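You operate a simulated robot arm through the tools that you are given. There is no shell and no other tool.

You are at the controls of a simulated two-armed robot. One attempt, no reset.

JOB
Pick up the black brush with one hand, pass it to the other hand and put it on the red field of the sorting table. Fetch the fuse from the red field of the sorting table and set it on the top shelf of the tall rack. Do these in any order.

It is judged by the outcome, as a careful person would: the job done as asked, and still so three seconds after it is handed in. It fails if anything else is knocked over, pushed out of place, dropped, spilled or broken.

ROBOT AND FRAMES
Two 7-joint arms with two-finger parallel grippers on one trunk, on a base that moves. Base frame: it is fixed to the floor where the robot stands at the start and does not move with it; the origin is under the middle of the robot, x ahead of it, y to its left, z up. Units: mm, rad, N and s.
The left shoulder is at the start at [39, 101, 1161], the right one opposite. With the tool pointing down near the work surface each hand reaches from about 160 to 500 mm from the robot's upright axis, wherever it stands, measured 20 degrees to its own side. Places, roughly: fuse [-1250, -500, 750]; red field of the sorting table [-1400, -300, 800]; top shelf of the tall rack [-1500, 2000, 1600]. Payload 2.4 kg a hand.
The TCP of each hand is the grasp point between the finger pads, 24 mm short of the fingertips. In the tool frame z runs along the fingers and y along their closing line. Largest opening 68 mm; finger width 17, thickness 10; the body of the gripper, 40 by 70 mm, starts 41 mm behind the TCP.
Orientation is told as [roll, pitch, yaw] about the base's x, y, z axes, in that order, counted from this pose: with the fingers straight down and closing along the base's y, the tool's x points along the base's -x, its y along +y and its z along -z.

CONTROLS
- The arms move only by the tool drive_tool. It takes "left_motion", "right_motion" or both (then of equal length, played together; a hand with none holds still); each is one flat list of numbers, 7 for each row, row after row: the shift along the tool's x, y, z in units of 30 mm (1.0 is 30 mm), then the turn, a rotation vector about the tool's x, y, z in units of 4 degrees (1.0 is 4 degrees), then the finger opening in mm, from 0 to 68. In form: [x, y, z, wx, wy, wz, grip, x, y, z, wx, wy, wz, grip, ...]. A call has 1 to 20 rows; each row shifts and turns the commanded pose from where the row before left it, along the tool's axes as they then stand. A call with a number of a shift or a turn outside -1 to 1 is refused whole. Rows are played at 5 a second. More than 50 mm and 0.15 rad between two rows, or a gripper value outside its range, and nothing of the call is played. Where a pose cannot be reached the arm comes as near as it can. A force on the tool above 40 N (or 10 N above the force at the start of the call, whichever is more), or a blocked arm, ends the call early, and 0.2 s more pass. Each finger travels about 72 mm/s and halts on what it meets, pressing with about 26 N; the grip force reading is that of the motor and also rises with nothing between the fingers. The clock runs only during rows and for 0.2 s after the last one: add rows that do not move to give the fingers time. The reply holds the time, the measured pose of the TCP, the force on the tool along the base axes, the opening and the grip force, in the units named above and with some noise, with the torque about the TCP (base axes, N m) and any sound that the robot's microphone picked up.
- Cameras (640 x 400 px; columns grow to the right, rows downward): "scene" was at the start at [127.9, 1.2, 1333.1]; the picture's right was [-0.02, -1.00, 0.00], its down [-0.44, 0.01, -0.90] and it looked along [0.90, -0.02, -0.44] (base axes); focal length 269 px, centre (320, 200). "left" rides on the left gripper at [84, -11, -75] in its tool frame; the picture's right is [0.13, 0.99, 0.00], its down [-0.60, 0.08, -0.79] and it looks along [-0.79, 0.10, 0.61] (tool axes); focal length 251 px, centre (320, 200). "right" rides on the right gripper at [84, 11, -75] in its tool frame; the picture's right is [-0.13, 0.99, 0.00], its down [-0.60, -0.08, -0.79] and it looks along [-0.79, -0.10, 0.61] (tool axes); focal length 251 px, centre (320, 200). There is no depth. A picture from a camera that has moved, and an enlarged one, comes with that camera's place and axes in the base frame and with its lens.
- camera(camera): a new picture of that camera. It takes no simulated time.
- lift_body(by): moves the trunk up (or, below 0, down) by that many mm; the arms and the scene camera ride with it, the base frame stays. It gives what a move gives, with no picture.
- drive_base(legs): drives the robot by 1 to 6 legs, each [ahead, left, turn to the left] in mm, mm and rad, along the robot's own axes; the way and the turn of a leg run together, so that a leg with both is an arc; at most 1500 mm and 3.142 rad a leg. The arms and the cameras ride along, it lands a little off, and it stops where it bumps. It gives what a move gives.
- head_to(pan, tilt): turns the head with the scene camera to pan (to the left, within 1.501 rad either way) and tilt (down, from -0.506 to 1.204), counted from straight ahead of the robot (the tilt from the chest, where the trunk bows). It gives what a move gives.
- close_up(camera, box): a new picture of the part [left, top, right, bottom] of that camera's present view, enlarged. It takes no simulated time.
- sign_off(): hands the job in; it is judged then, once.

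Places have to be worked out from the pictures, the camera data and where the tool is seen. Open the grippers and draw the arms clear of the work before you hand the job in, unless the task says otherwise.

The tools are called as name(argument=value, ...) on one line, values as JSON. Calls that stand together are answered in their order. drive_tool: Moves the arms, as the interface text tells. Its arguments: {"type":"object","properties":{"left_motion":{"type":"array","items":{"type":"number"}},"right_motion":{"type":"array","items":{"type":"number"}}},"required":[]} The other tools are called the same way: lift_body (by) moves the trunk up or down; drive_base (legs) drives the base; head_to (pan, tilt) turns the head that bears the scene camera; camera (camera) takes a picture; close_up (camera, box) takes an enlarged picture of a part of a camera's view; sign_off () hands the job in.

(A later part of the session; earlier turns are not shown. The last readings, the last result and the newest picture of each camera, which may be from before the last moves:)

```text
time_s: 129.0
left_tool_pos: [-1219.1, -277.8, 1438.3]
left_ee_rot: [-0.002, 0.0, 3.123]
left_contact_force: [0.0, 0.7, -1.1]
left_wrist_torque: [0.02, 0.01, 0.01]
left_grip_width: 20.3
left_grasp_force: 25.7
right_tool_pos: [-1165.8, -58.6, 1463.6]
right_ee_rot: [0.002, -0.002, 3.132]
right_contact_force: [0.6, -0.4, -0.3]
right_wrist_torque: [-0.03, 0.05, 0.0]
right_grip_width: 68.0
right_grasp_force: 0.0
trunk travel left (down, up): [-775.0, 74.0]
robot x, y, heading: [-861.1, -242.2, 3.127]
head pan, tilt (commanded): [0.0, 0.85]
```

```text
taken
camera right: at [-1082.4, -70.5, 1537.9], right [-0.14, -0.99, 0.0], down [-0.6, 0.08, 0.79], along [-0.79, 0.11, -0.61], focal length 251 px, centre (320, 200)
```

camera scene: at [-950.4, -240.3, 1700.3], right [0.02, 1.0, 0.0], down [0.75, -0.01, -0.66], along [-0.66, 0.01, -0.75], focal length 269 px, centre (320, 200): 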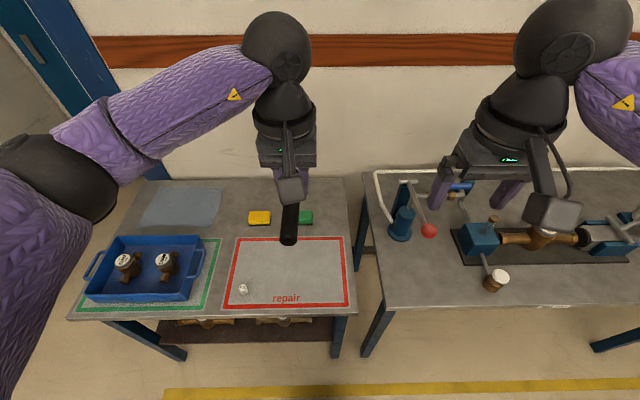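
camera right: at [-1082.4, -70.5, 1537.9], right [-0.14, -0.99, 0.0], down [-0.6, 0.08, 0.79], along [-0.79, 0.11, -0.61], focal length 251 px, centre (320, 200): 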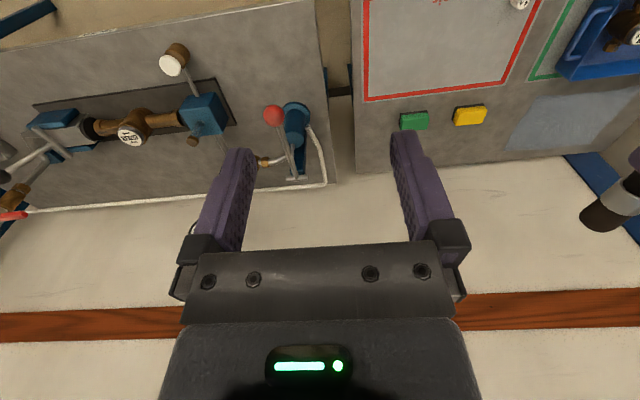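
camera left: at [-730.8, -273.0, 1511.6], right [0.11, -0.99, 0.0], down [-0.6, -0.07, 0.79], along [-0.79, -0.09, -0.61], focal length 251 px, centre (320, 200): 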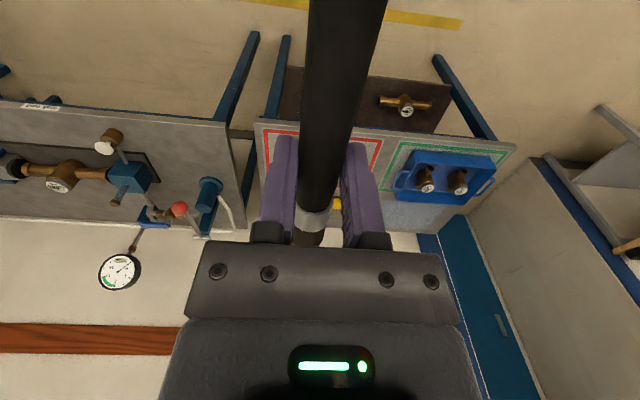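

Refined: table surface z≈822, field x∈[−1530,−1269], y∈[−540,−147], fuse base ≈[−1315,−491]. Target for the brush: left TCP at x≈−1403, y≈−275. I drive in 150 mm more and lower the trunk 400 mm.

drive_base(legs=[[150, 0, 0]])

lift_body(by=-400)

camera(camera="scene")

camera(camera="left")

camera(camera="right")

```text
time_s: 130.4
left_tool_pos: [-1369.1, -275.2, 1436.1]
left_ee_rot: [-0.002, -0.002, 3.124]
left_contact_force: [-0.4, 0.4, 0.0]
left_wrist_torque: [-0.02, -0.02, -0.01]
left_grip_width: 20.1
left_grasp_force: 25.8
right_tool_pos: [-1317.1, -55.7, 1462.8]
right_ee_rot: [-0.001, -0.003, 3.134]
right_contact_force: [-0.3, 0.0, -0.4]
right_wrist_torque: [0.0, -0.01, 0.01]
right_grip_width: 67.9
right_grasp_force: 0.0
trunk travel left (down, up): [-775.0, 74.0]
robot x, y, heading: [-1011.1, -244.1, 3.124]
head pan, tilt (commanded): [0.0, 0.85]
```

```text
time_s: 134.2
left_tool_pos: [-1368.2, -275.7, 1037.0]
left_ee_rot: [-0.004, 0.0, 3.125]
left_contact_force: [-0.7, 0.4, -0.1]
left_wrist_torque: [-0.01, 0.02, 0.01]
left_grip_width: 20.3
left_grasp_force: 25.9
right_tool_pos: [-1315.7, -56.6, 1063.7]
right_ee_rot: [0.001, -0.002, 3.135]
right_contact_force: [0.7, 0.4, 0.0]
right_wrist_torque: [0.0, 0.0, -0.02]
right_grip_width: 67.9
right_grasp_force: 0.1
trunk travel left (down, up): [-375.0, 474.0]
robot x, y, heading: [-1009.4, -241.0, 3.125]
head pan, tilt (commanded): [0.0, 0.85]
```

```text
taken
camera scene: at [-1124.6, -237.4, 1299.3], right [0.02, 1.0, 0.0], down [0.75, -0.01, -0.66], along [-0.66, 0.01, -0.75], focal length 269 px, centre (320, 200)
```

scene: 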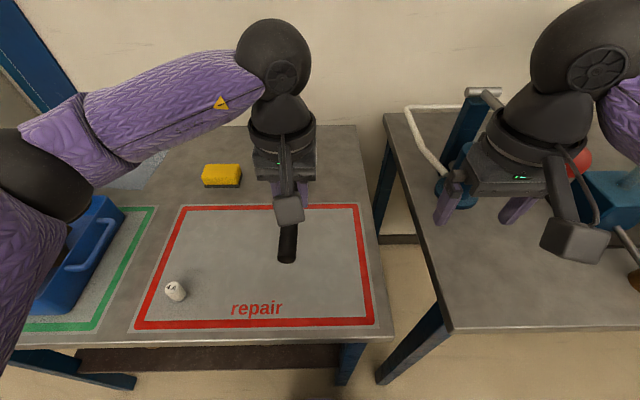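

```text
taken
camera left: at [-1283.5, -263.9, 1111.7], right [0.11, -0.99, 0.0], down [-0.6, -0.07, 0.79], along [-0.79, -0.09, -0.61], focal length 251 px, centre (320, 200)
```

left: 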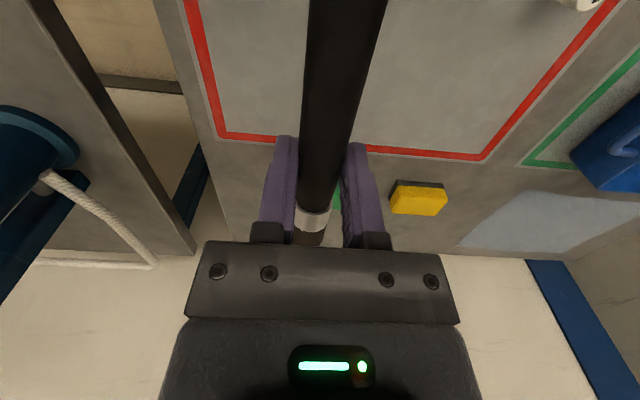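

```text
taken
camera right: at [-1232.1, -68.2, 1138.0], right [-0.14, -0.99, 0.0], down [-0.6, 0.08, 0.79], along [-0.79, 0.11, -0.61], focal length 251 px, centre (320, 200)
```

right: 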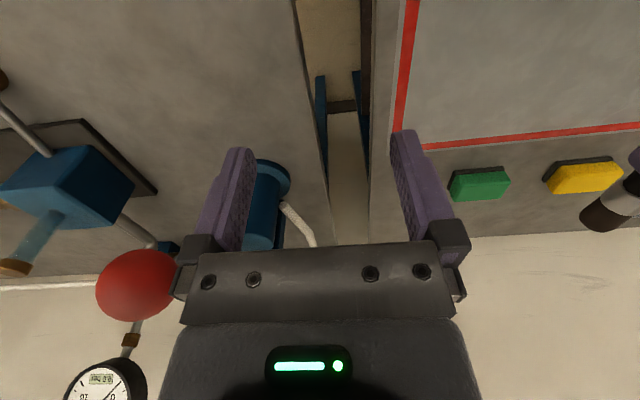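

The left hand with brush is above the red field. I extend it 34 mm forward and descend to about TCP z 902 as an intermediate height.

drive_tool(left_motion=[-0.57, 0, 0, 0, 0, 0, 5, -0.57, 0, 0, 0, 0, 0, 5, 0, 0, 0.9, 0, 0, 0, 5, 0, 0, 0.9, 0, 0, 0, 5, 0, 0, 0.9, 0, 0, 0, 5, 0, 0, 0.9, 0, 0, 0, 5, 0, 0, 0.9, 0, 0, 0, 5, 0, 0, 0, 0, 0, 0, 5])

camera(camera="scene")

close_up(camera="scene", box=[220, 170, 380, 270])

camera(camera="left")

```text
time_s: 136.0
left_tool_pos: [-1402.6, -274.4, 901.1]
left_ee_rot: [-0.005, 0.002, 3.125]
left_contact_force: [1.2, -0.6, -0.6]
left_wrist_torque: [0.0, -0.01, -0.03]
left_grip_width: 20.3
left_grasp_force: 25.8
right_tool_pos: [-1315.8, -57.9, 1064.5]
right_ee_rot: [0.0, -0.004, 3.133]
right_contact_force: [-0.2, 0.0, -0.4]
right_wrist_torque: [0.0, -0.04, 0.0]
right_grip_width: 68.1
right_grasp_force: 0.0
trunk travel left (down, up): [-375.0, 474.0]
robot x, y, heading: [-1010.7, -248.1, 3.126]
head pan, tilt (commanded): [0.0, 0.85]
```

```text
taken
camera scene: at [-1124.7, -237.4, 1299.3], right [0.02, 1.0, 0.0], down [0.75, -0.01, -0.66], along [-0.66, 0.01, -0.75], focal length 269 px, centre (320, 200)
```

scene: 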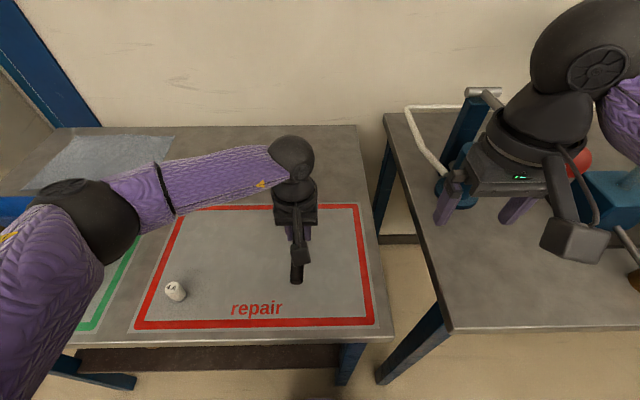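

```text
4.00 times, centred on (300, 220) of scene
camera zoom: at [-1124.7, -237.4, 1299.3], right [0.02, 1.0, 0.0], down [0.75, -0.01, -0.66], along [-0.66, 0.01, -0.75], focal length 1076 px, centre (400, 120)
```

zoom: 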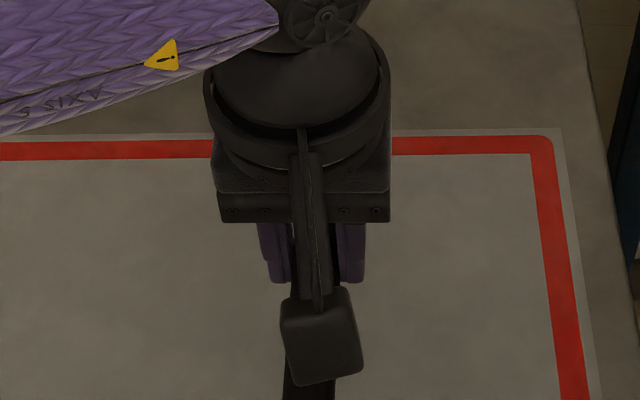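

```text
taken
camera left: at [-1318.0, -262.8, 975.4], right [0.11, -0.99, 0.0], down [-0.6, -0.07, 0.79], along [-0.79, -0.09, -0.61], focal length 251 px, centre (320, 200)
```

left: 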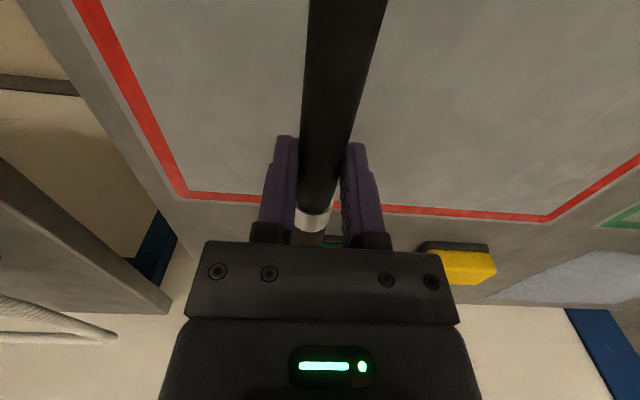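

Comparing the two left-camera views puts the table at z≈826, so contact is expected at TCP z≈850. I descend to ≈860 and then step slowly while watching the force.

drive_tool(left_motion=[0, 0, 0.5, 0, 0, 0, 5, 0, 0, 0.4, 0, 0, 0, 5, 0, 0, 0.4, 0, 0, 0, 5, 0, 0, 0, 0, 0, 0, 5])

camera(camera="left")

close_up(camera="right", box=[400, 0, 640, 150])

```text
time_s: 137.0
left_tool_pos: [-1403.1, -273.9, 862.3]
left_ee_rot: [-0.003, -0.001, 3.124]
left_contact_force: [-0.2, 0.2, 0.0]
left_wrist_torque: [-0.02, 0.0, -0.01]
left_grip_width: 20.0
left_grasp_force: 25.4
right_tool_pos: [-1316.2, -56.7, 1063.7]
right_ee_rot: [-0.001, -0.002, 3.135]
right_contact_force: [0.3, -0.1, 0.0]
right_wrist_torque: [0.0, -0.03, 0.0]
right_grip_width: 67.9
right_grasp_force: 0.1
trunk travel left (down, up): [-375.0, 474.0]
robot x, y, heading: [-1012.5, -244.8, 3.125]
head pan, tilt (commanded): [0.0, 0.85]
```

```text
taken
camera left: at [-1318.2, -262.4, 936.8], right [0.11, -0.99, 0.0], down [-0.6, -0.07, 0.79], along [-0.79, -0.09, -0.61], focal length 251 px, centre (320, 200)
```

left: 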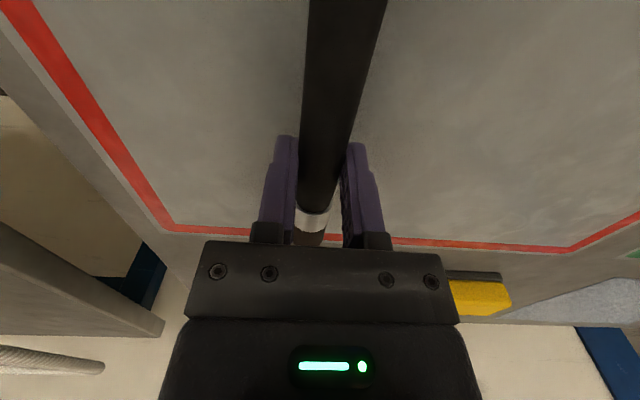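

```text
2.67 times, centred on (520, 75) of right
camera zoom: at [-1232.2, -68.2, 1137.8], right [-0.14, -0.99, 0.0], down [-0.6, 0.08, 0.79], along [-0.79, 0.11, -0.61], focal length 670 px, centre (-213, 533)
```

zoom: 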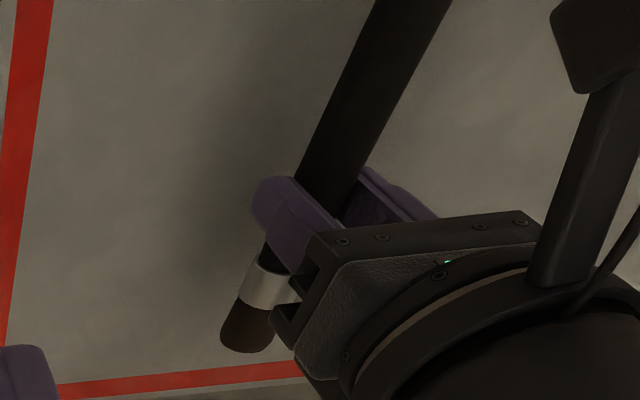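

No contact yet at 862. I step down 6 mm.

drive_tool(left_motion=[0, 0, 0.1, 0, 0, 0, 5, 0, 0, 0.1, 0, 0, 0, 5, 0, 0, 0, 0, 0, 0, 5])

drive_tool(left_motion=[0, 0, 0.1, 0, 0, 0, 5, 0, 0, 0, 0, 0, 0, 5])

```text
time_s: 137.8
left_tool_pos: [-1403.4, -273.3, 857.0]
left_ee_rot: [-0.004, -0.001, 3.125]
left_contact_force: [-1.1, 0.5, 0.0]
left_wrist_torque: [0.02, 0.0, -0.05]
left_grip_width: 20.2
left_grasp_force: 25.9
right_tool_pos: [-1317.0, -57.7, 1064.8]
right_ee_rot: [0.001, -0.002, 3.135]
right_contact_force: [0.6, 0.0, 0.3]
right_wrist_torque: [-0.02, 0.01, -0.03]
right_grip_width: 68.0
right_grasp_force: 0.1
trunk travel left (down, up): [-375.0, 474.0]
robot x, y, heading: [-1008.1, -242.1, 3.126]
head pan, tilt (commanded): [0.0, 0.85]
```

```text
time_s: 138.4
left_tool_pos: [-1402.4, -274.3, 854.8]
left_ee_rot: [-0.005, 0.001, 3.125]
left_contact_force: [-0.3, 1.4, -0.1]
left_wrist_torque: [-0.02, 0.01, 0.0]
left_grip_width: 20.4
left_grasp_force: 25.7
right_tool_pos: [-1316.5, -57.2, 1063.1]
right_ee_rot: [0.0, -0.002, 3.134]
right_contact_force: [0.2, 0.1, -0.5]
right_wrist_torque: [0.02, 0.01, -0.03]
right_grip_width: 67.9
right_grasp_force: 0.0
trunk travel left (down, up): [-375.0, 474.0]
robot x, y, heading: [-1009.9, -244.3, 3.12]
head pan, tilt (commanded): [0.0, 0.85]
```

Still no contact at ≈854. I continue in 2 mm steps, checking the force each time.

drive_tool(left_motion=[0, 0, 0.07, 0, 0, 0, 5, 0, 0, 0, 0, 0, 0, 5])

drive_tool(left_motion=[0, 0, 0.07, 0, 0, 0, 5, 0, 0, 0, 0, 0, 0, 5])

close_up(camera="right", box=[400, 0, 640, 150])

```text
time_s: 139.0
left_tool_pos: [-1402.7, -274.5, 852.0]
left_ee_rot: [-0.003, 0.001, 3.123]
left_contact_force: [0.6, -0.3, -0.3]
left_wrist_torque: [0.01, 0.0, 0.0]
left_grip_width: 20.3
left_grasp_force: 25.9
right_tool_pos: [-1315.8, -57.0, 1062.7]
right_ee_rot: [0.002, -0.001, 3.134]
right_contact_force: [0.1, 0.0, -0.6]
right_wrist_torque: [-0.01, -0.03, 0.01]
right_grip_width: 68.0
right_grasp_force: 0.0
trunk travel left (down, up): [-375.0, 474.0]
robot x, y, heading: [-1010.4, -243.5, 3.125]
head pan, tilt (commanded): [0.0, 0.85]
```

```text
time_s: 139.6
left_tool_pos: [-1402.7, -274.1, 849.6]
left_ee_rot: [-0.004, 0.0, 3.125]
left_contact_force: [0.1, -0.1, 0.4]
left_wrist_torque: [0.04, -0.03, 0.02]
left_grip_width: 20.1
left_grasp_force: 25.8
right_tool_pos: [-1316.8, -57.0, 1064.3]
right_ee_rot: [0.001, -0.001, 3.135]
right_contact_force: [0.1, -0.1, -0.3]
right_wrist_torque: [0.02, -0.01, 0.0]
right_grip_width: 67.8
right_grasp_force: 0.1
trunk travel left (down, up): [-375.0, 474.0]
robot x, y, heading: [-1015.2, -243.2, 3.128]
head pan, tilt (commanded): [0.0, 0.85]
```

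```text
2.67 times, centred on (520, 75) of right
camera zoom: at [-1232.2, -68.2, 1137.8], right [-0.14, -0.99, 0.0], down [-0.6, 0.08, 0.79], along [-0.79, 0.11, -0.61], focal length 670 px, centre (-213, 533)
```

zoom: 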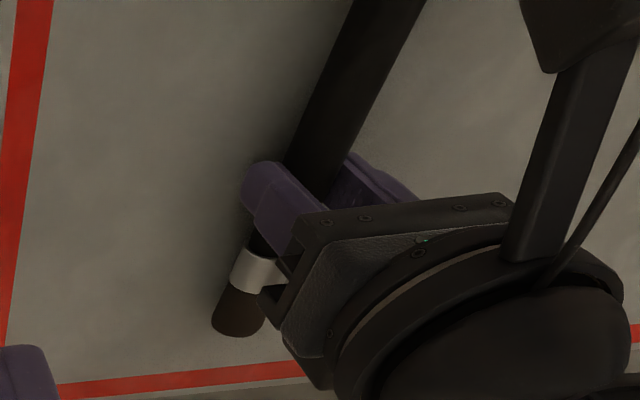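

Close to the table, no contact yet at 849.6. Next small steps.

drive_tool(left_motion=[0, 0, 0.06, 0, 0, 0, 5, 0, 0, 0, 0, 0, 0, 5])

drive_tool(left_motion=[0, 0, 0.06, 0, 0, 0, 5, 0, 0, 0, 0, 0, 0, 5])

```text
time_s: 140.2
left_tool_pos: [-1402.7, -275.3, 849.2]
left_ee_rot: [-0.003, -0.001, 3.124]
left_contact_force: [-0.6, -0.2, 0.8]
left_wrist_torque: [0.0, -0.01, -0.03]
left_grip_width: 20.2
left_grasp_force: 25.7
right_tool_pos: [-1316.0, -55.9, 1064.8]
right_ee_rot: [0.001, -0.002, 3.134]
right_contact_force: [0.0, 0.6, -0.3]
right_wrist_torque: [0.03, -0.01, -0.02]
right_grip_width: 67.9
right_grasp_force: 0.2
trunk travel left (down, up): [-375.0, 474.0]
robot x, y, heading: [-1011.7, -241.7, 3.121]
head pan, tilt (commanded): [0.0, 0.85]
```

```text
time_s: 140.8
left_tool_pos: [-1402.7, -274.9, 846.8]
left_ee_rot: [-0.005, -0.001, 3.126]
left_contact_force: [0.4, -0.5, -0.2]
left_wrist_torque: [0.0, -0.03, 0.01]
left_grip_width: 20.2
left_grasp_force: 25.5
right_tool_pos: [-1315.4, -56.7, 1063.7]
right_ee_rot: [0.002, -0.003, 3.136]
right_contact_force: [-0.7, 0.1, 0.5]
right_wrist_torque: [-0.02, 0.03, -0.01]
right_grip_width: 67.8
right_grasp_force: 0.0
trunk travel left (down, up): [-375.0, 474.0]
robot x, y, heading: [-1011.7, -244.5, 3.128]
head pan, tilt (commanded): [0.0, 0.85]
```

drive_tool(left_motion=[0, 0, 0.07, 0, 0, 0, 5, 0, 0, 0, 0, 0, 0, 5])

close_up(camera="right", box=[450, 50, 570, 125])

close_up(camera="scene", box=[260, 220, 340, 320])

```text
time_s: 141.4
left_tool_pos: [-1401.9, -274.0, 845.2]
left_ee_rot: [-0.002, -0.002, 3.125]
left_contact_force: [-0.2, 0.0, 6.8]
left_wrist_torque: [0.0, 0.06, 0.17]
left_grip_width: 20.1
left_grasp_force: 25.7
right_tool_pos: [-1316.2, -56.6, 1063.3]
right_ee_rot: [0.001, -0.005, 3.135]
right_contact_force: [0.8, 0.2, 0.4]
right_wrist_torque: [0.02, -0.02, 0.03]
right_grip_width: 67.9
right_grasp_force: 0.1
trunk travel left (down, up): [-375.0, 474.0]
robot x, y, heading: [-1008.3, -246.1, 3.124]
head pan, tilt (commanded): [0.0, 0.85]
```

```text
5.33 times, centred on (510, 88) of right
camera zoom: at [-1231.9, -68.3, 1138.0], right [-0.14, -0.99, 0.0], down [-0.6, 0.08, 0.79], along [-0.79, 0.11, -0.61], focal length 1341 px, centre (-693, 800)
```

zoom: 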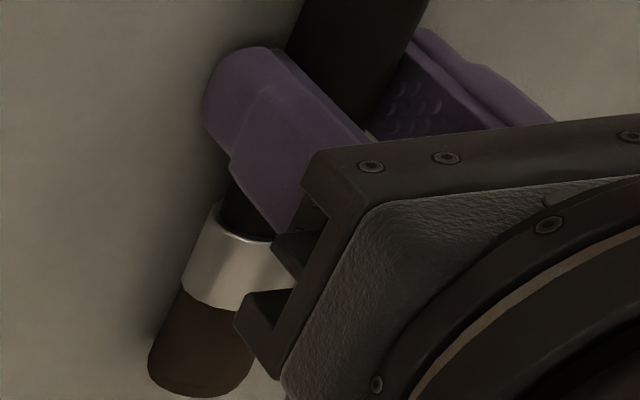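

```text
4.00 times, centred on (300, 270) of scene
camera zoom: at [-1124.4, -237.5, 1299.4], right [0.02, 1.0, 0.0], down [0.75, -0.01, -0.66], along [-0.66, 0.01, -0.75], focal length 1076 px, centre (400, -80)
```

zoom: 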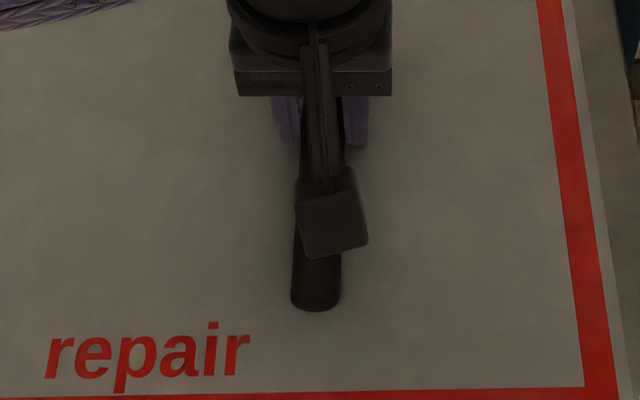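

Contact: 6.8 N at TCP z 845 — the brush is on the table. I open the left fingers gently.

drive_tool(left_motion=[0, 0, 0, 0, 0, 0, 23, 0, 0, 0, 0, 0, 0, 28, 0, 0, 0, 0, 0, 0, 38, 0, 0, 0, 0, 0, 0, 50, 0, 0, 0, 0, 0, 0, 60, 0, 0, 0, 0, 0, 0, 60])

camera(camera="left")

close_up(camera="scene", box=[260, 220, 340, 320])

```text
time_s: 142.8
left_tool_pos: [-1402.4, -273.4, 844.7]
left_ee_rot: [-0.003, 0.001, 3.124]
left_contact_force: [0.0, -0.8, 0.1]
left_wrist_torque: [-0.01, 0.0, 0.0]
left_grip_width: 59.9
left_grasp_force: 0.0
right_tool_pos: [-1315.4, -56.1, 1064.7]
right_ee_rot: [0.0, -0.001, 3.136]
right_contact_force: [-0.4, -0.5, 0.5]
right_wrist_torque: [0.04, 0.01, 0.02]
right_grip_width: 68.0
right_grasp_force: 0.0
trunk travel left (down, up): [-375.0, 474.0]
robot x, y, heading: [-1011.7, -245.9, 3.121]
head pan, tilt (commanded): [0.0, 0.85]
```

```text
taken
camera left: at [-1318.1, -262.5, 918.8], right [0.11, -0.99, 0.0], down [-0.6, -0.07, 0.79], along [-0.79, -0.09, -0.61], focal length 251 px, centre (320, 200)
```

left: 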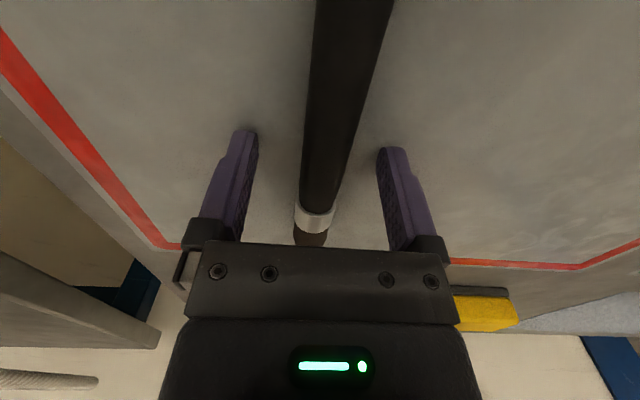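

```text
4.00 times, centred on (300, 270) of scene
camera zoom: at [-1124.7, -237.4, 1299.3], right [0.02, 1.0, 0.0], down [0.75, -0.01, -0.66], along [-0.66, 0.01, -0.75], focal length 1076 px, centre (400, -80)
```

zoom: 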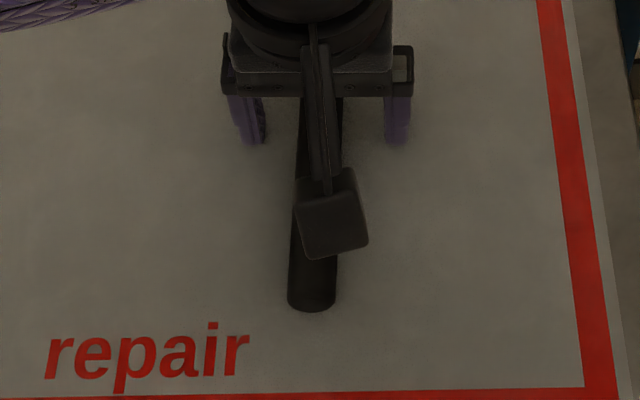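

The brush rests on the table inside the field. I wait a moment to verify it's not rolling, then lift the left hand straight up.

drive_tool(left_motion=[0, 0, 0, 0, 0, 0, 60, 0, 0, 0, 0, 0, 0, 60, 0, 0, 0, 0, 0, 0, 60, 0, 0, 0, 0, 0, 0, 60, 0, 0, -0.3, 0, 0, 0, 60, 0, 0, -0.6, 0, 0, 0, 60, 0, 0, -0.9, 0, 0, 0, 60, 0, 0, -1, 0, 0, 0, 60, 0, 0, -1, 0, 0, 0, 60, 0, 0, -1, 0, 0, 0, 60])

camera(camera="scene")

camera(camera="left")

```text
time_s: 145.0
left_tool_pos: [-1403.0, -275.0, 988.9]
left_ee_rot: [-0.004, -0.001, 3.124]
left_contact_force: [0.8, -0.6, -0.3]
left_wrist_torque: [0.01, 0.01, 0.01]
left_grip_width: 59.8
left_grasp_force: 0.1
right_tool_pos: [-1316.1, -56.7, 1063.5]
right_ee_rot: [-0.002, -0.001, 3.134]
right_contact_force: [0.1, 0.7, -0.6]
right_wrist_torque: [-0.02, 0.0, 0.02]
right_grip_width: 68.0
right_grasp_force: 0.1
trunk travel left (down, up): [-375.0, 474.0]
robot x, y, heading: [-1011.3, -245.0, 3.126]
head pan, tilt (commanded): [0.0, 0.85]
```

```text
taken
camera scene: at [-1124.6, -237.4, 1299.3], right [0.02, 1.0, 0.0], down [0.75, -0.01, -0.66], along [-0.66, 0.01, -0.75], focal length 269 px, centre (320, 200)
```

scene: 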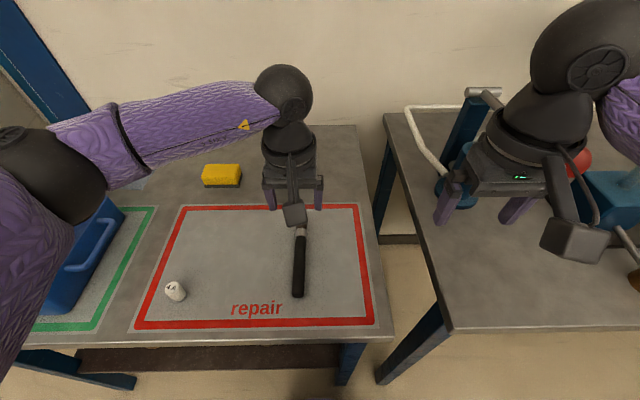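

```text
taken
camera left: at [-1317.9, -263.6, 1062.8], right [0.11, -0.99, 0.0], down [-0.61, -0.07, 0.79], along [-0.79, -0.09, -0.61], focal length 251 px, centre (320, 200)
```

left: 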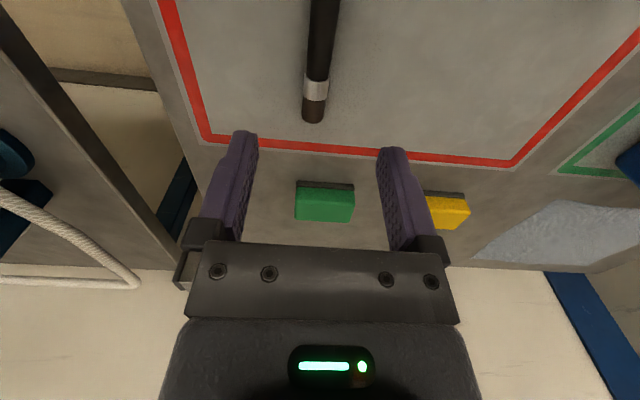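

The brush lies wholly inside the red field. Now the fuse: I zoom in to locate it.

close_up(camera="scene", box=[130, 255, 230, 318])

```text
6.35 times, centred on (180, 286) of scene
camera zoom: at [-1124.6, -237.4, 1299.3], right [0.02, 1.0, 0.0], down [0.75, -0.01, -0.66], along [-0.66, 0.01, -0.75], focal length 1708 px, centre (1209, -349)
```

zoom: 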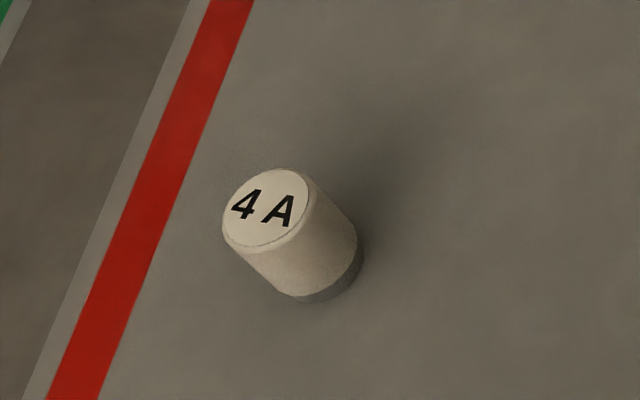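

The fuse stands upright at about [−1322, −489], ≈24 mm in diameter and 32 mm tall (table z≈821). I move the left hand above it at the current height.

drive_tool(left_motion=[0.3525, 0.886, 0, 0, 0, 0, 68, 0.3525, 0.886, 0, 0, 0, 0, 68, 0.3525, 0.886, 0, 0, 0, 0, 68, 0.3525, 0.886, 0, 0, 0, 0, 68, 0.3525, 0.886, 0, 0, 0, 0, 68, 0.3525, 0.886, 0, 0, 0, 0, 68, 0.3525, 0.886, 0, 0, 0, 0, 68, 0.3525, 0.886, 0, 0, 0, 0, 68, 0, 0, 0, 0, 0, 0, 68])

camera(camera="left")

camera(camera="scene")

```text
time_s: 147.0
left_tool_pos: [-1320.6, -489.8, 988.3]
left_ee_rot: [-0.005, -0.001, 3.124]
left_contact_force: [-0.3, 0.8, -0.6]
left_wrist_torque: [0.01, -0.01, 0.03]
left_grip_width: 68.2
left_grasp_force: 0.1
right_tool_pos: [-1315.3, -57.3, 1063.5]
right_ee_rot: [0.002, -0.003, 3.135]
right_contact_force: [-0.6, -0.1, -0.2]
right_wrist_torque: [0.02, 0.02, 0.0]
right_grip_width: 68.1
right_grasp_force: 0.0
trunk travel left (down, up): [-375.0, 474.0]
robot x, y, heading: [-1011.5, -243.1, 3.124]
head pan, tilt (commanded): [0.0, 0.85]
```

```text
taken
camera left: at [-1236.2, -477.6, 1061.8], right [0.11, -0.99, 0.0], down [-0.6, -0.07, 0.79], along [-0.79, -0.09, -0.61], focal length 251 px, centre (320, 200)
```

left: 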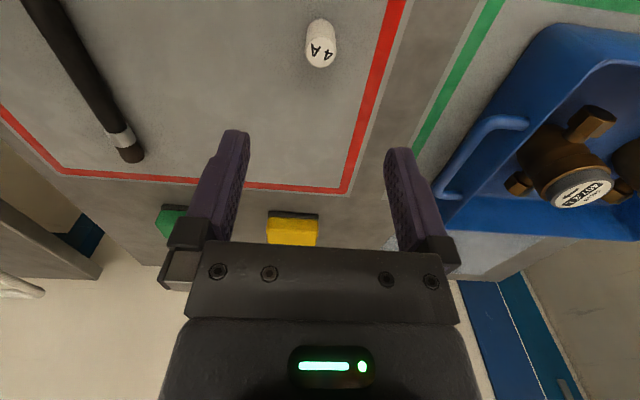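

```text
taken
camera scene: at [-1124.6, -237.5, 1299.3], right [0.02, 1.0, 0.0], down [0.75, -0.01, -0.66], along [-0.66, 0.01, -0.75], focal length 269 px, centre (320, 200)
```

scene: 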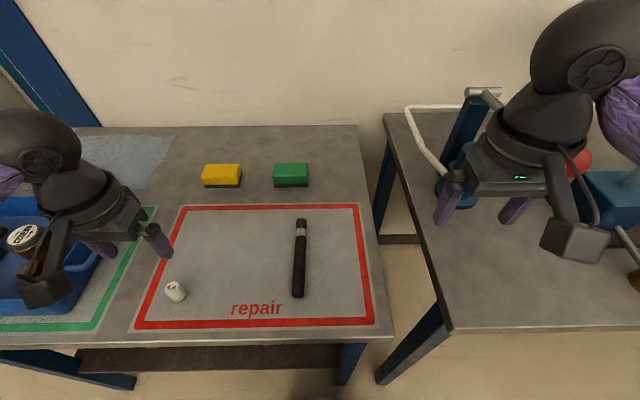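

The fuse is centered under the left gripper. I descend to TCP z≈850.

drive_tool(left_motion=[0, -0.05, 0.9, 0, 0, 0, 68, 0, 0, 0.9, 0, 0, 0, 68, 0, 0, 0.9, 0, 0, 0, 68, 0, 0, 0.9, 0, 0, 0, 68, 0, 0, 0.6, 0, 0, 0, 68, 0, 0, 0.4, 0, 0, 0, 68, 0, 0, 0, 0, 0, 0, 68])

camera(camera="left")

close_up(camera="scene", box=[90, 230, 250, 330])

```text
time_s: 148.6
left_tool_pos: [-1320.5, -487.6, 849.9]
left_ee_rot: [-0.004, 0.0, 3.127]
left_contact_force: [-1.2, -0.4, -0.1]
left_wrist_torque: [0.0, 0.0, -0.03]
left_grip_width: 68.0
left_grasp_force: 0.1
right_tool_pos: [-1315.7, -57.2, 1063.5]
right_ee_rot: [0.0, 0.001, 3.134]
right_contact_force: [-0.7, -0.3, 0.2]
right_wrist_torque: [-0.02, -0.02, 0.03]
right_grip_width: 68.2
right_grasp_force: 0.1
trunk travel left (down, up): [-375.0, 474.0]
robot x, y, heading: [-1012.9, -244.0, 3.125]
head pan, tilt (commanded): [0.0, 0.85]
```

```text
taken
camera left: at [-1236.6, -475.6, 923.6], right [0.11, -0.99, 0.0], down [-0.6, -0.07, 0.79], along [-0.79, -0.09, -0.61], focal length 251 px, centre (320, 200)
```

left: 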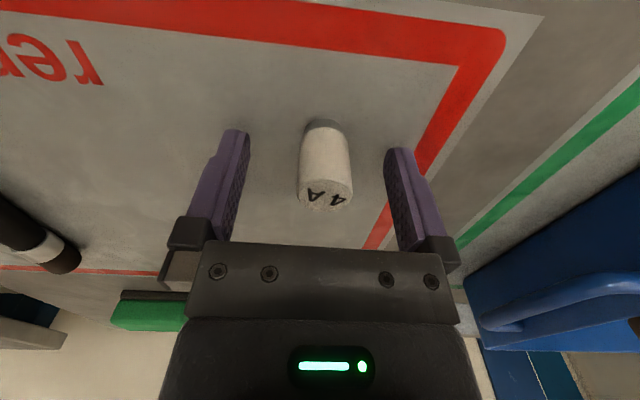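

```text
4.00 times, centred on (170, 280) of scene
camera zoom: at [-1124.6, -237.5, 1299.3], right [0.02, 1.0, 0.0], down [0.75, -0.01, -0.66], along [-0.66, 0.01, -0.75], focal length 1076 px, centre (920, -120)
```

zoom: 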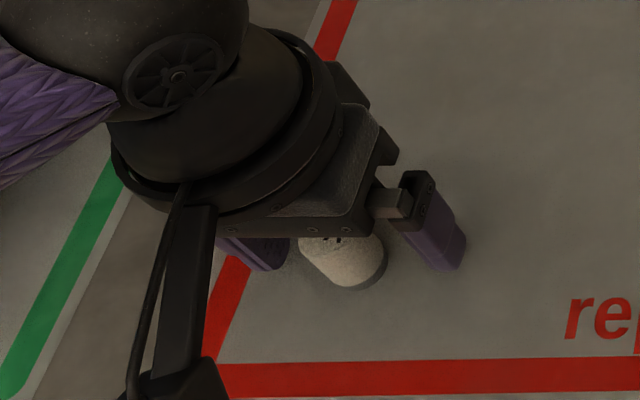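

The fuse is centered between the fingers. I close the left gripper on it.

drive_tool(left_motion=[0, 0, 0, 0, 0, 0, 45, 0, 0, 0, 0, 0, 0, 28, 0, 0, 0, 0, 0, 0, 15, 0, 0, 0, 0, 0, 0, 10, 0, 0, 0, 0, 0, 0, 10])

camera(camera="left")

```text
time_s: 149.8
left_tool_pos: [-1321.8, -487.1, 850.4]
left_ee_rot: [-0.003, 0.001, 3.124]
left_contact_force: [-0.7, -0.9, -0.3]
left_wrist_torque: [-0.02, 0.01, 0.0]
left_grip_width: 23.2
left_grasp_force: 25.8
right_tool_pos: [-1315.6, -56.3, 1063.5]
right_ee_rot: [0.0, -0.002, 3.133]
right_contact_force: [0.5, 0.1, 0.6]
right_wrist_torque: [0.01, 0.04, 0.02]
right_grip_width: 67.9
right_grasp_force: 0.0
trunk travel left (down, up): [-375.0, 474.0]
robot x, y, heading: [-1009.2, -245.4, 3.126]
head pan, tilt (commanded): [0.0, 0.85]
```

```text
taken
camera left: at [-1236.6, -475.6, 923.9], right [0.11, -0.99, 0.0], down [-0.6, -0.07, 0.79], along [-0.79, -0.09, -0.61], focal length 251 px, centre (320, 200)
```

left: 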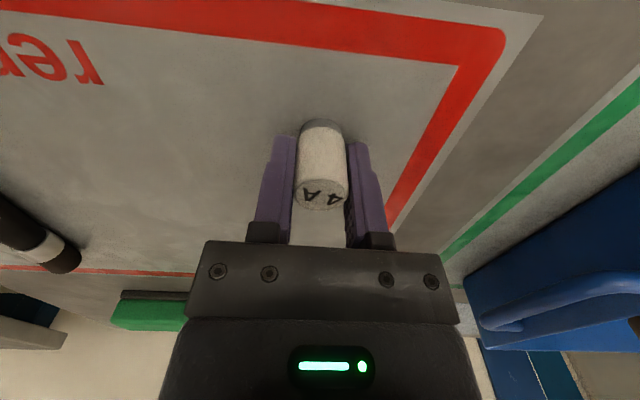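

Gripped at 23.2 mm. I lift the fuse straight up with the arm.

drive_tool(left_motion=[0, 0, -0.3, 0, 0, 0, 10, 0, 0, -0.6, 0, 0, 0, 10, 0, 0, -0.9, 0, 0, 0, 10, 0, 0, -0.9, 0, 0, 0, 10, 0, 0, -0.9, 0, 0, 0, 10, 0, 0, -0.9, 0, 0, 0, 10, 0, 0, 0, 0, 0, 0, 10])

camera(camera="left")

camera(camera="scene")

```text
time_s: 151.4
left_tool_pos: [-1319.8, -488.7, 984.1]
left_ee_rot: [-0.003, 0.002, 3.125]
left_contact_force: [0.0, 0.4, -0.1]
left_wrist_torque: [0.02, -0.01, -0.01]
left_grip_width: 23.0
left_grasp_force: 26.2
right_tool_pos: [-1315.2, -56.9, 1062.6]
right_ee_rot: [0.0, -0.002, 3.134]
right_contact_force: [0.1, -0.4, 0.8]
right_wrist_torque: [0.03, -0.01, 0.0]
right_grip_width: 67.7
right_grasp_force: 0.2
trunk travel left (down, up): [-375.0, 474.0]
robot x, y, heading: [-1007.9, -245.3, 3.12]
head pan, tilt (commanded): [0.0, 0.85]
```

```text
taken
camera left: at [-1236.3, -476.1, 1059.2], right [0.11, -0.99, 0.0], down [-0.6, -0.07, 0.79], along [-0.79, -0.09, -0.61], focal length 251 px, centre (320, 200)
```

left: 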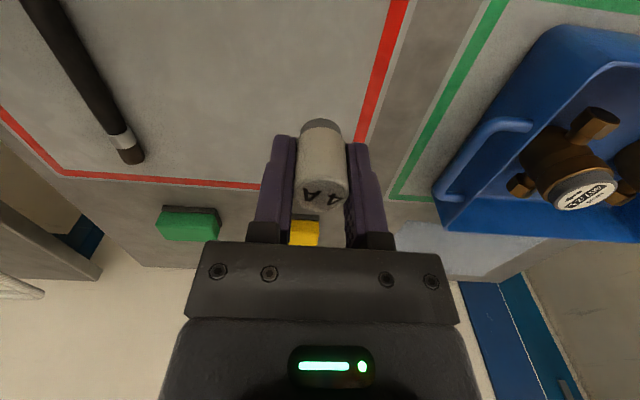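

```text
taken
camera scene: at [-1124.6, -237.5, 1299.3], right [0.02, 1.0, 0.0], down [0.75, -0.01, -0.66], along [-0.66, 0.01, -0.75], focal length 269 px, centre (320, 200)
```

scene: 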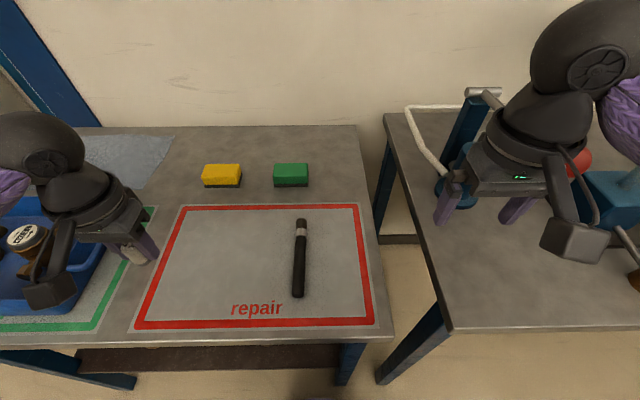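

The fuse is held securely and the brush is undisturbed. I raise the trunk 250 mm and back away from the table.

lift_body(by=250)

drive_base(legs=[[-500, 0, 0], [0, -1100, 0]])

head_to(pan=-0.8, tilt=0.2)

camera(camera="scene")

camera(camera="left")

```text
time_s: 154.0
left_tool_pos: [-1320.7, -488.0, 1235.3]
left_ee_rot: [-0.002, -0.001, 3.125]
left_contact_force: [-0.2, -0.2, -0.3]
left_wrist_torque: [0.01, -0.04, 0.0]
left_grip_width: 22.4
left_grasp_force: 26.1
right_tool_pos: [-1315.4, -56.2, 1313.9]
right_ee_rot: [0.001, -0.001, 3.135]
right_contact_force: [-0.4, 0.4, 0.5]
right_wrist_torque: [-0.01, 0.03, 0.01]
right_grip_width: 68.0
right_grasp_force: 0.1
trunk travel left (down, up): [-625.0, 224.0]
robot x, y, heading: [-1009.9, -242.4, 3.123]
head pan, tilt (commanded): [0.0, 0.85]
```

```text
time_s: 162.2
left_tool_pos: [-795.3, 603.9, 1235.4]
left_ee_rot: [-0.004, -0.003, 3.12]
left_contact_force: [0.9, -0.3, -0.3]
left_wrist_torque: [0.01, -0.01, 0.0]
left_grip_width: 22.6
left_grasp_force: 26.0
right_tool_pos: [-788.0, 1034.1, 1313.6]
right_ee_rot: [-0.001, -0.002, 3.127]
right_contact_force: [0.1, 1.1, 0.0]
right_wrist_torque: [0.0, 0.03, -0.02]
right_grip_width: 68.2
right_grasp_force: 0.1
trunk travel left (down, up): [-625.0, 224.0]
robot x, y, heading: [-483.0, 847.1, 3.122]
head pan, tilt (commanded): [0.0, 0.85]
```

```text
time_s: 163.3
left_tool_pos: [-796.2, 603.6, 1234.8]
left_ee_rot: [-0.004, 0.0, 3.12]
left_contact_force: [-0.2, 0.6, -0.9]
left_wrist_torque: [-0.03, 0.01, -0.03]
left_grip_width: 22.7
left_grasp_force: 26.4
right_tool_pos: [-787.9, 1033.6, 1313.8]
right_ee_rot: [0.0, -0.003, 3.127]
right_contact_force: [-0.2, 0.3, 0.0]
right_wrist_torque: [0.01, 0.03, 0.01]
right_grip_width: 67.9
right_grasp_force: 0.0
trunk travel left (down, up): [-625.0, 224.0]
robot x, y, heading: [-484.5, 845.2, 3.122]
head pan, tilt (commanded): [-0.799, 0.201]
```

```text
taken
camera scene: at [-560.7, 918.3, 1607.8], right [0.73, 0.68, 0.0], down [0.14, -0.15, -0.98], along [-0.67, 0.72, -0.2], focal length 269 px, centre (320, 200)
```

scene: 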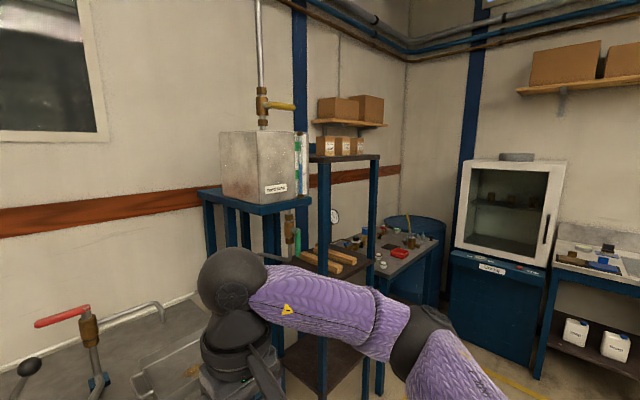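

```text
taken
camera left: at [-711.0, 614.7, 1308.9], right [0.11, -0.99, 0.0], down [-0.61, -0.07, 0.79], along [-0.79, -0.08, -0.61], focal length 251 px, centre (320, 200)
```

left: 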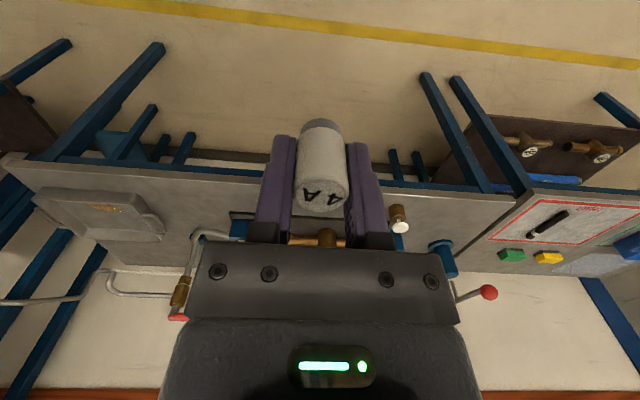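

The tall rack is in view: dark top shelf with three small cartons. I zoom in on it.

close_up(camera="scene", box=[280, 85, 440, 185])

close_up(camera="scene", box=[180, 80, 500, 280])

```text
4.00 times, centred on (360, 135) of scene
camera zoom: at [-560.7, 918.3, 1607.8], right [0.73, 0.68, 0.0], down [0.14, -0.15, -0.98], along [-0.67, 0.72, -0.2], focal length 1076 px, centre (160, 460)
```

zoom: 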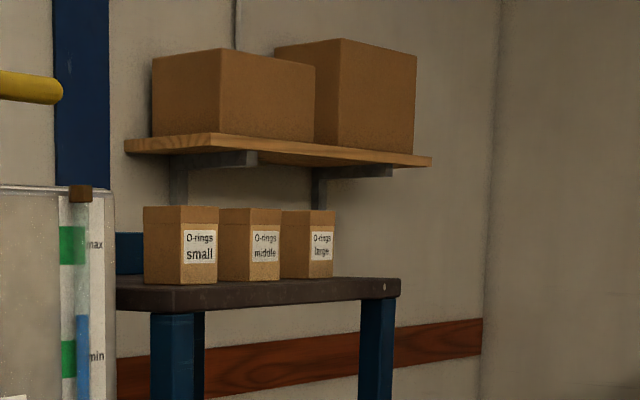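

```text
2.00 times, centred on (340, 180) of scene
camera zoom: at [-560.7, 918.3, 1607.8], right [0.73, 0.68, 0.0], down [0.14, -0.15, -0.98], along [-0.67, 0.72, -0.2], focal length 538 px, centre (280, 240)
```

zoom: 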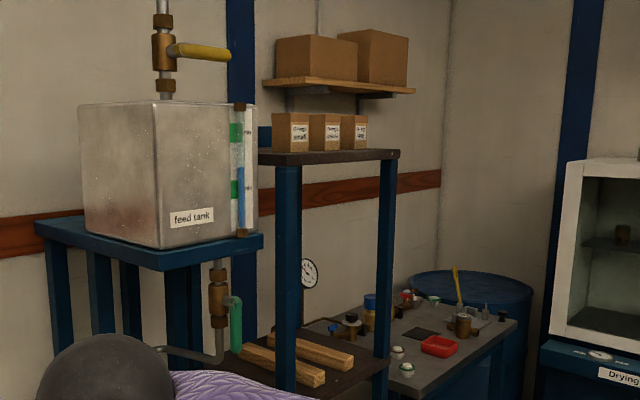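

The top shelf appears at z≈1550 with front edge near x≈−1290, y≈1750…2110. I raise the trunk to the top for a view from above and drive sideways to stand in front of it.

lift_body(by=222)

drive_base(legs=[[0, -1100, 0]])

head_to(pan=0.0, tilt=0.35)

camera(camera="scene")

camera(camera="left")

camera(camera="right")

```text
time_s: 165.7
left_tool_pos: [-795.1, 603.2, 1457.3]
left_ee_rot: [-0.004, -0.002, 3.119]
left_contact_force: [0.1, -0.7, -0.1]
left_wrist_torque: [0.0, 0.0, 0.02]
left_grip_width: 22.6
left_grasp_force: 26.2
right_tool_pos: [-787.9, 1034.4, 1534.5]
right_ee_rot: [0.0, -0.001, 3.128]
right_contact_force: [0.1, -0.2, 0.3]
right_wrist_torque: [0.04, -0.01, 0.01]
right_grip_width: 68.0
right_grasp_force: 0.0
trunk travel left (down, up): [-847.0, 2.0]
robot x, y, heading: [-488.7, 845.2, 3.119]
head pan, tilt (commanded): [-0.799, 0.201]
```

```text
time_s: 171.3
left_tool_pos: [-771.5, 1715.4, 1456.5]
left_ee_rot: [-0.004, 0.0, 3.123]
left_contact_force: [0.0, 0.8, -1.0]
left_wrist_torque: [0.0, 0.0, 0.01]
left_grip_width: 22.7
left_grasp_force: 26.2
right_tool_pos: [-765.0, 2146.3, 1536.9]
right_ee_rot: [0.0, -0.002, 3.133]
right_contact_force: [0.2, 0.5, -0.1]
right_wrist_torque: [0.0, -0.01, 0.0]
right_grip_width: 68.1
right_grasp_force: 0.1
trunk travel left (down, up): [-847.0, 2.0]
robot x, y, heading: [-464.5, 1959.6, 3.122]
head pan, tilt (commanded): [-0.799, 0.201]
```

```text
time_s: 172.5
left_tool_pos: [-772.0, 1714.9, 1456.7]
left_ee_rot: [-0.005, -0.001, 3.122]
left_contact_force: [1.1, -0.1, -0.8]
left_wrist_torque: [-0.01, 0.03, 0.0]
left_grip_width: 22.5
left_grasp_force: 26.0
right_tool_pos: [-765.2, 2147.2, 1535.8]
right_ee_rot: [0.001, 0.0, 3.132]
right_contact_force: [1.2, 0.7, -0.5]
right_wrist_torque: [-0.01, -0.03, 0.01]
right_grip_width: 67.9
right_grasp_force: 0.1
trunk travel left (down, up): [-847.0, 2.0]
robot x, y, heading: [-461.1, 1961.2, 3.127]
head pan, tilt (commanded): [0.0, 0.351]
```

```text
taken
camera scene: at [-564.1, 1965.1, 1816.0], right [0.02, 1.0, 0.0], down [0.34, -0.01, -0.94], along [-0.94, 0.02, -0.34], focal length 269 px, centre (320, 200)
```

scene: 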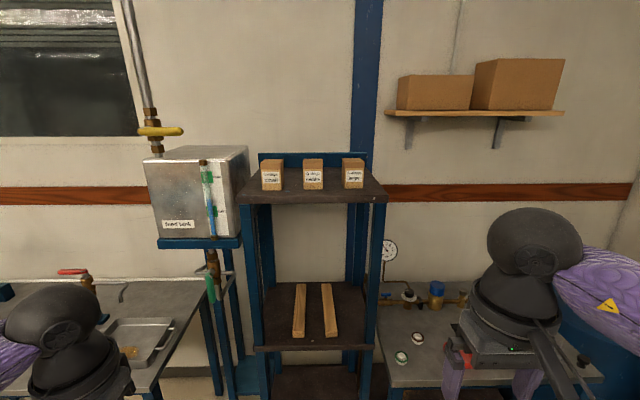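

```text
taken
camera left: at [-686.7, 1727.0, 1531.0], right [0.11, -0.99, 0.0], down [-0.6, -0.07, 0.79], along [-0.79, -0.09, -0.61], focal length 251 px, centre (320, 200)
```

left: 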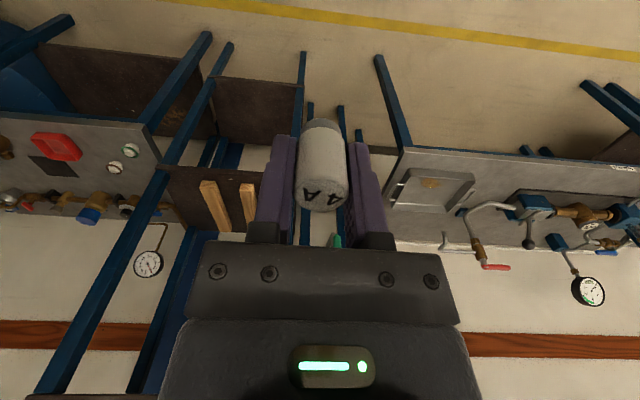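

```text
taken
camera right: at [-681.4, 2134.6, 1609.9], right [-0.14, -0.99, 0.0], down [-0.6, 0.08, 0.79], along [-0.79, 0.11, -0.61], focal length 251 px, centre (320, 200)
```

right: 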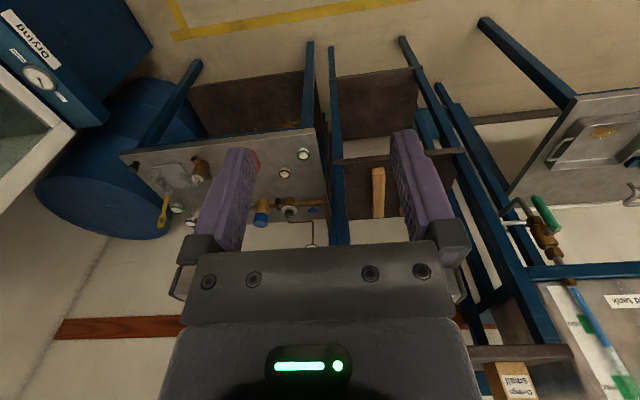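

The rack's top shelf is in clear view; the three cartons stand in the middle/back, the front strip is free. I zoom in for measurement.

close_up(camera="scene", box=[225, 140, 401, 250])

```text
3.64 times, centred on (313, 195) of scene
camera zoom: at [-564.1, 1965.1, 1816.0], right [0.02, 1.0, 0.0], down [0.34, -0.01, -0.94], along [-0.94, 0.02, -0.34], focal length 978 px, centre (346, 218)
```

zoom: 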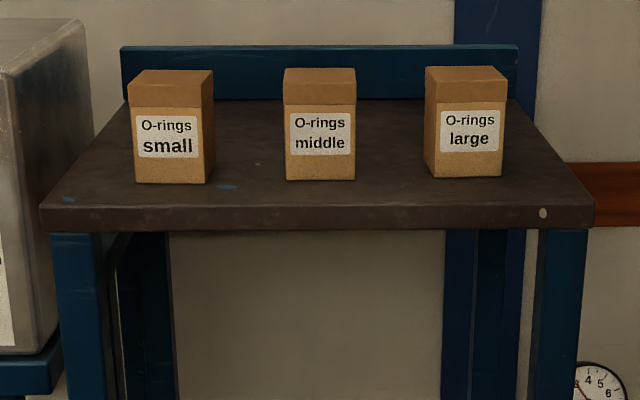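

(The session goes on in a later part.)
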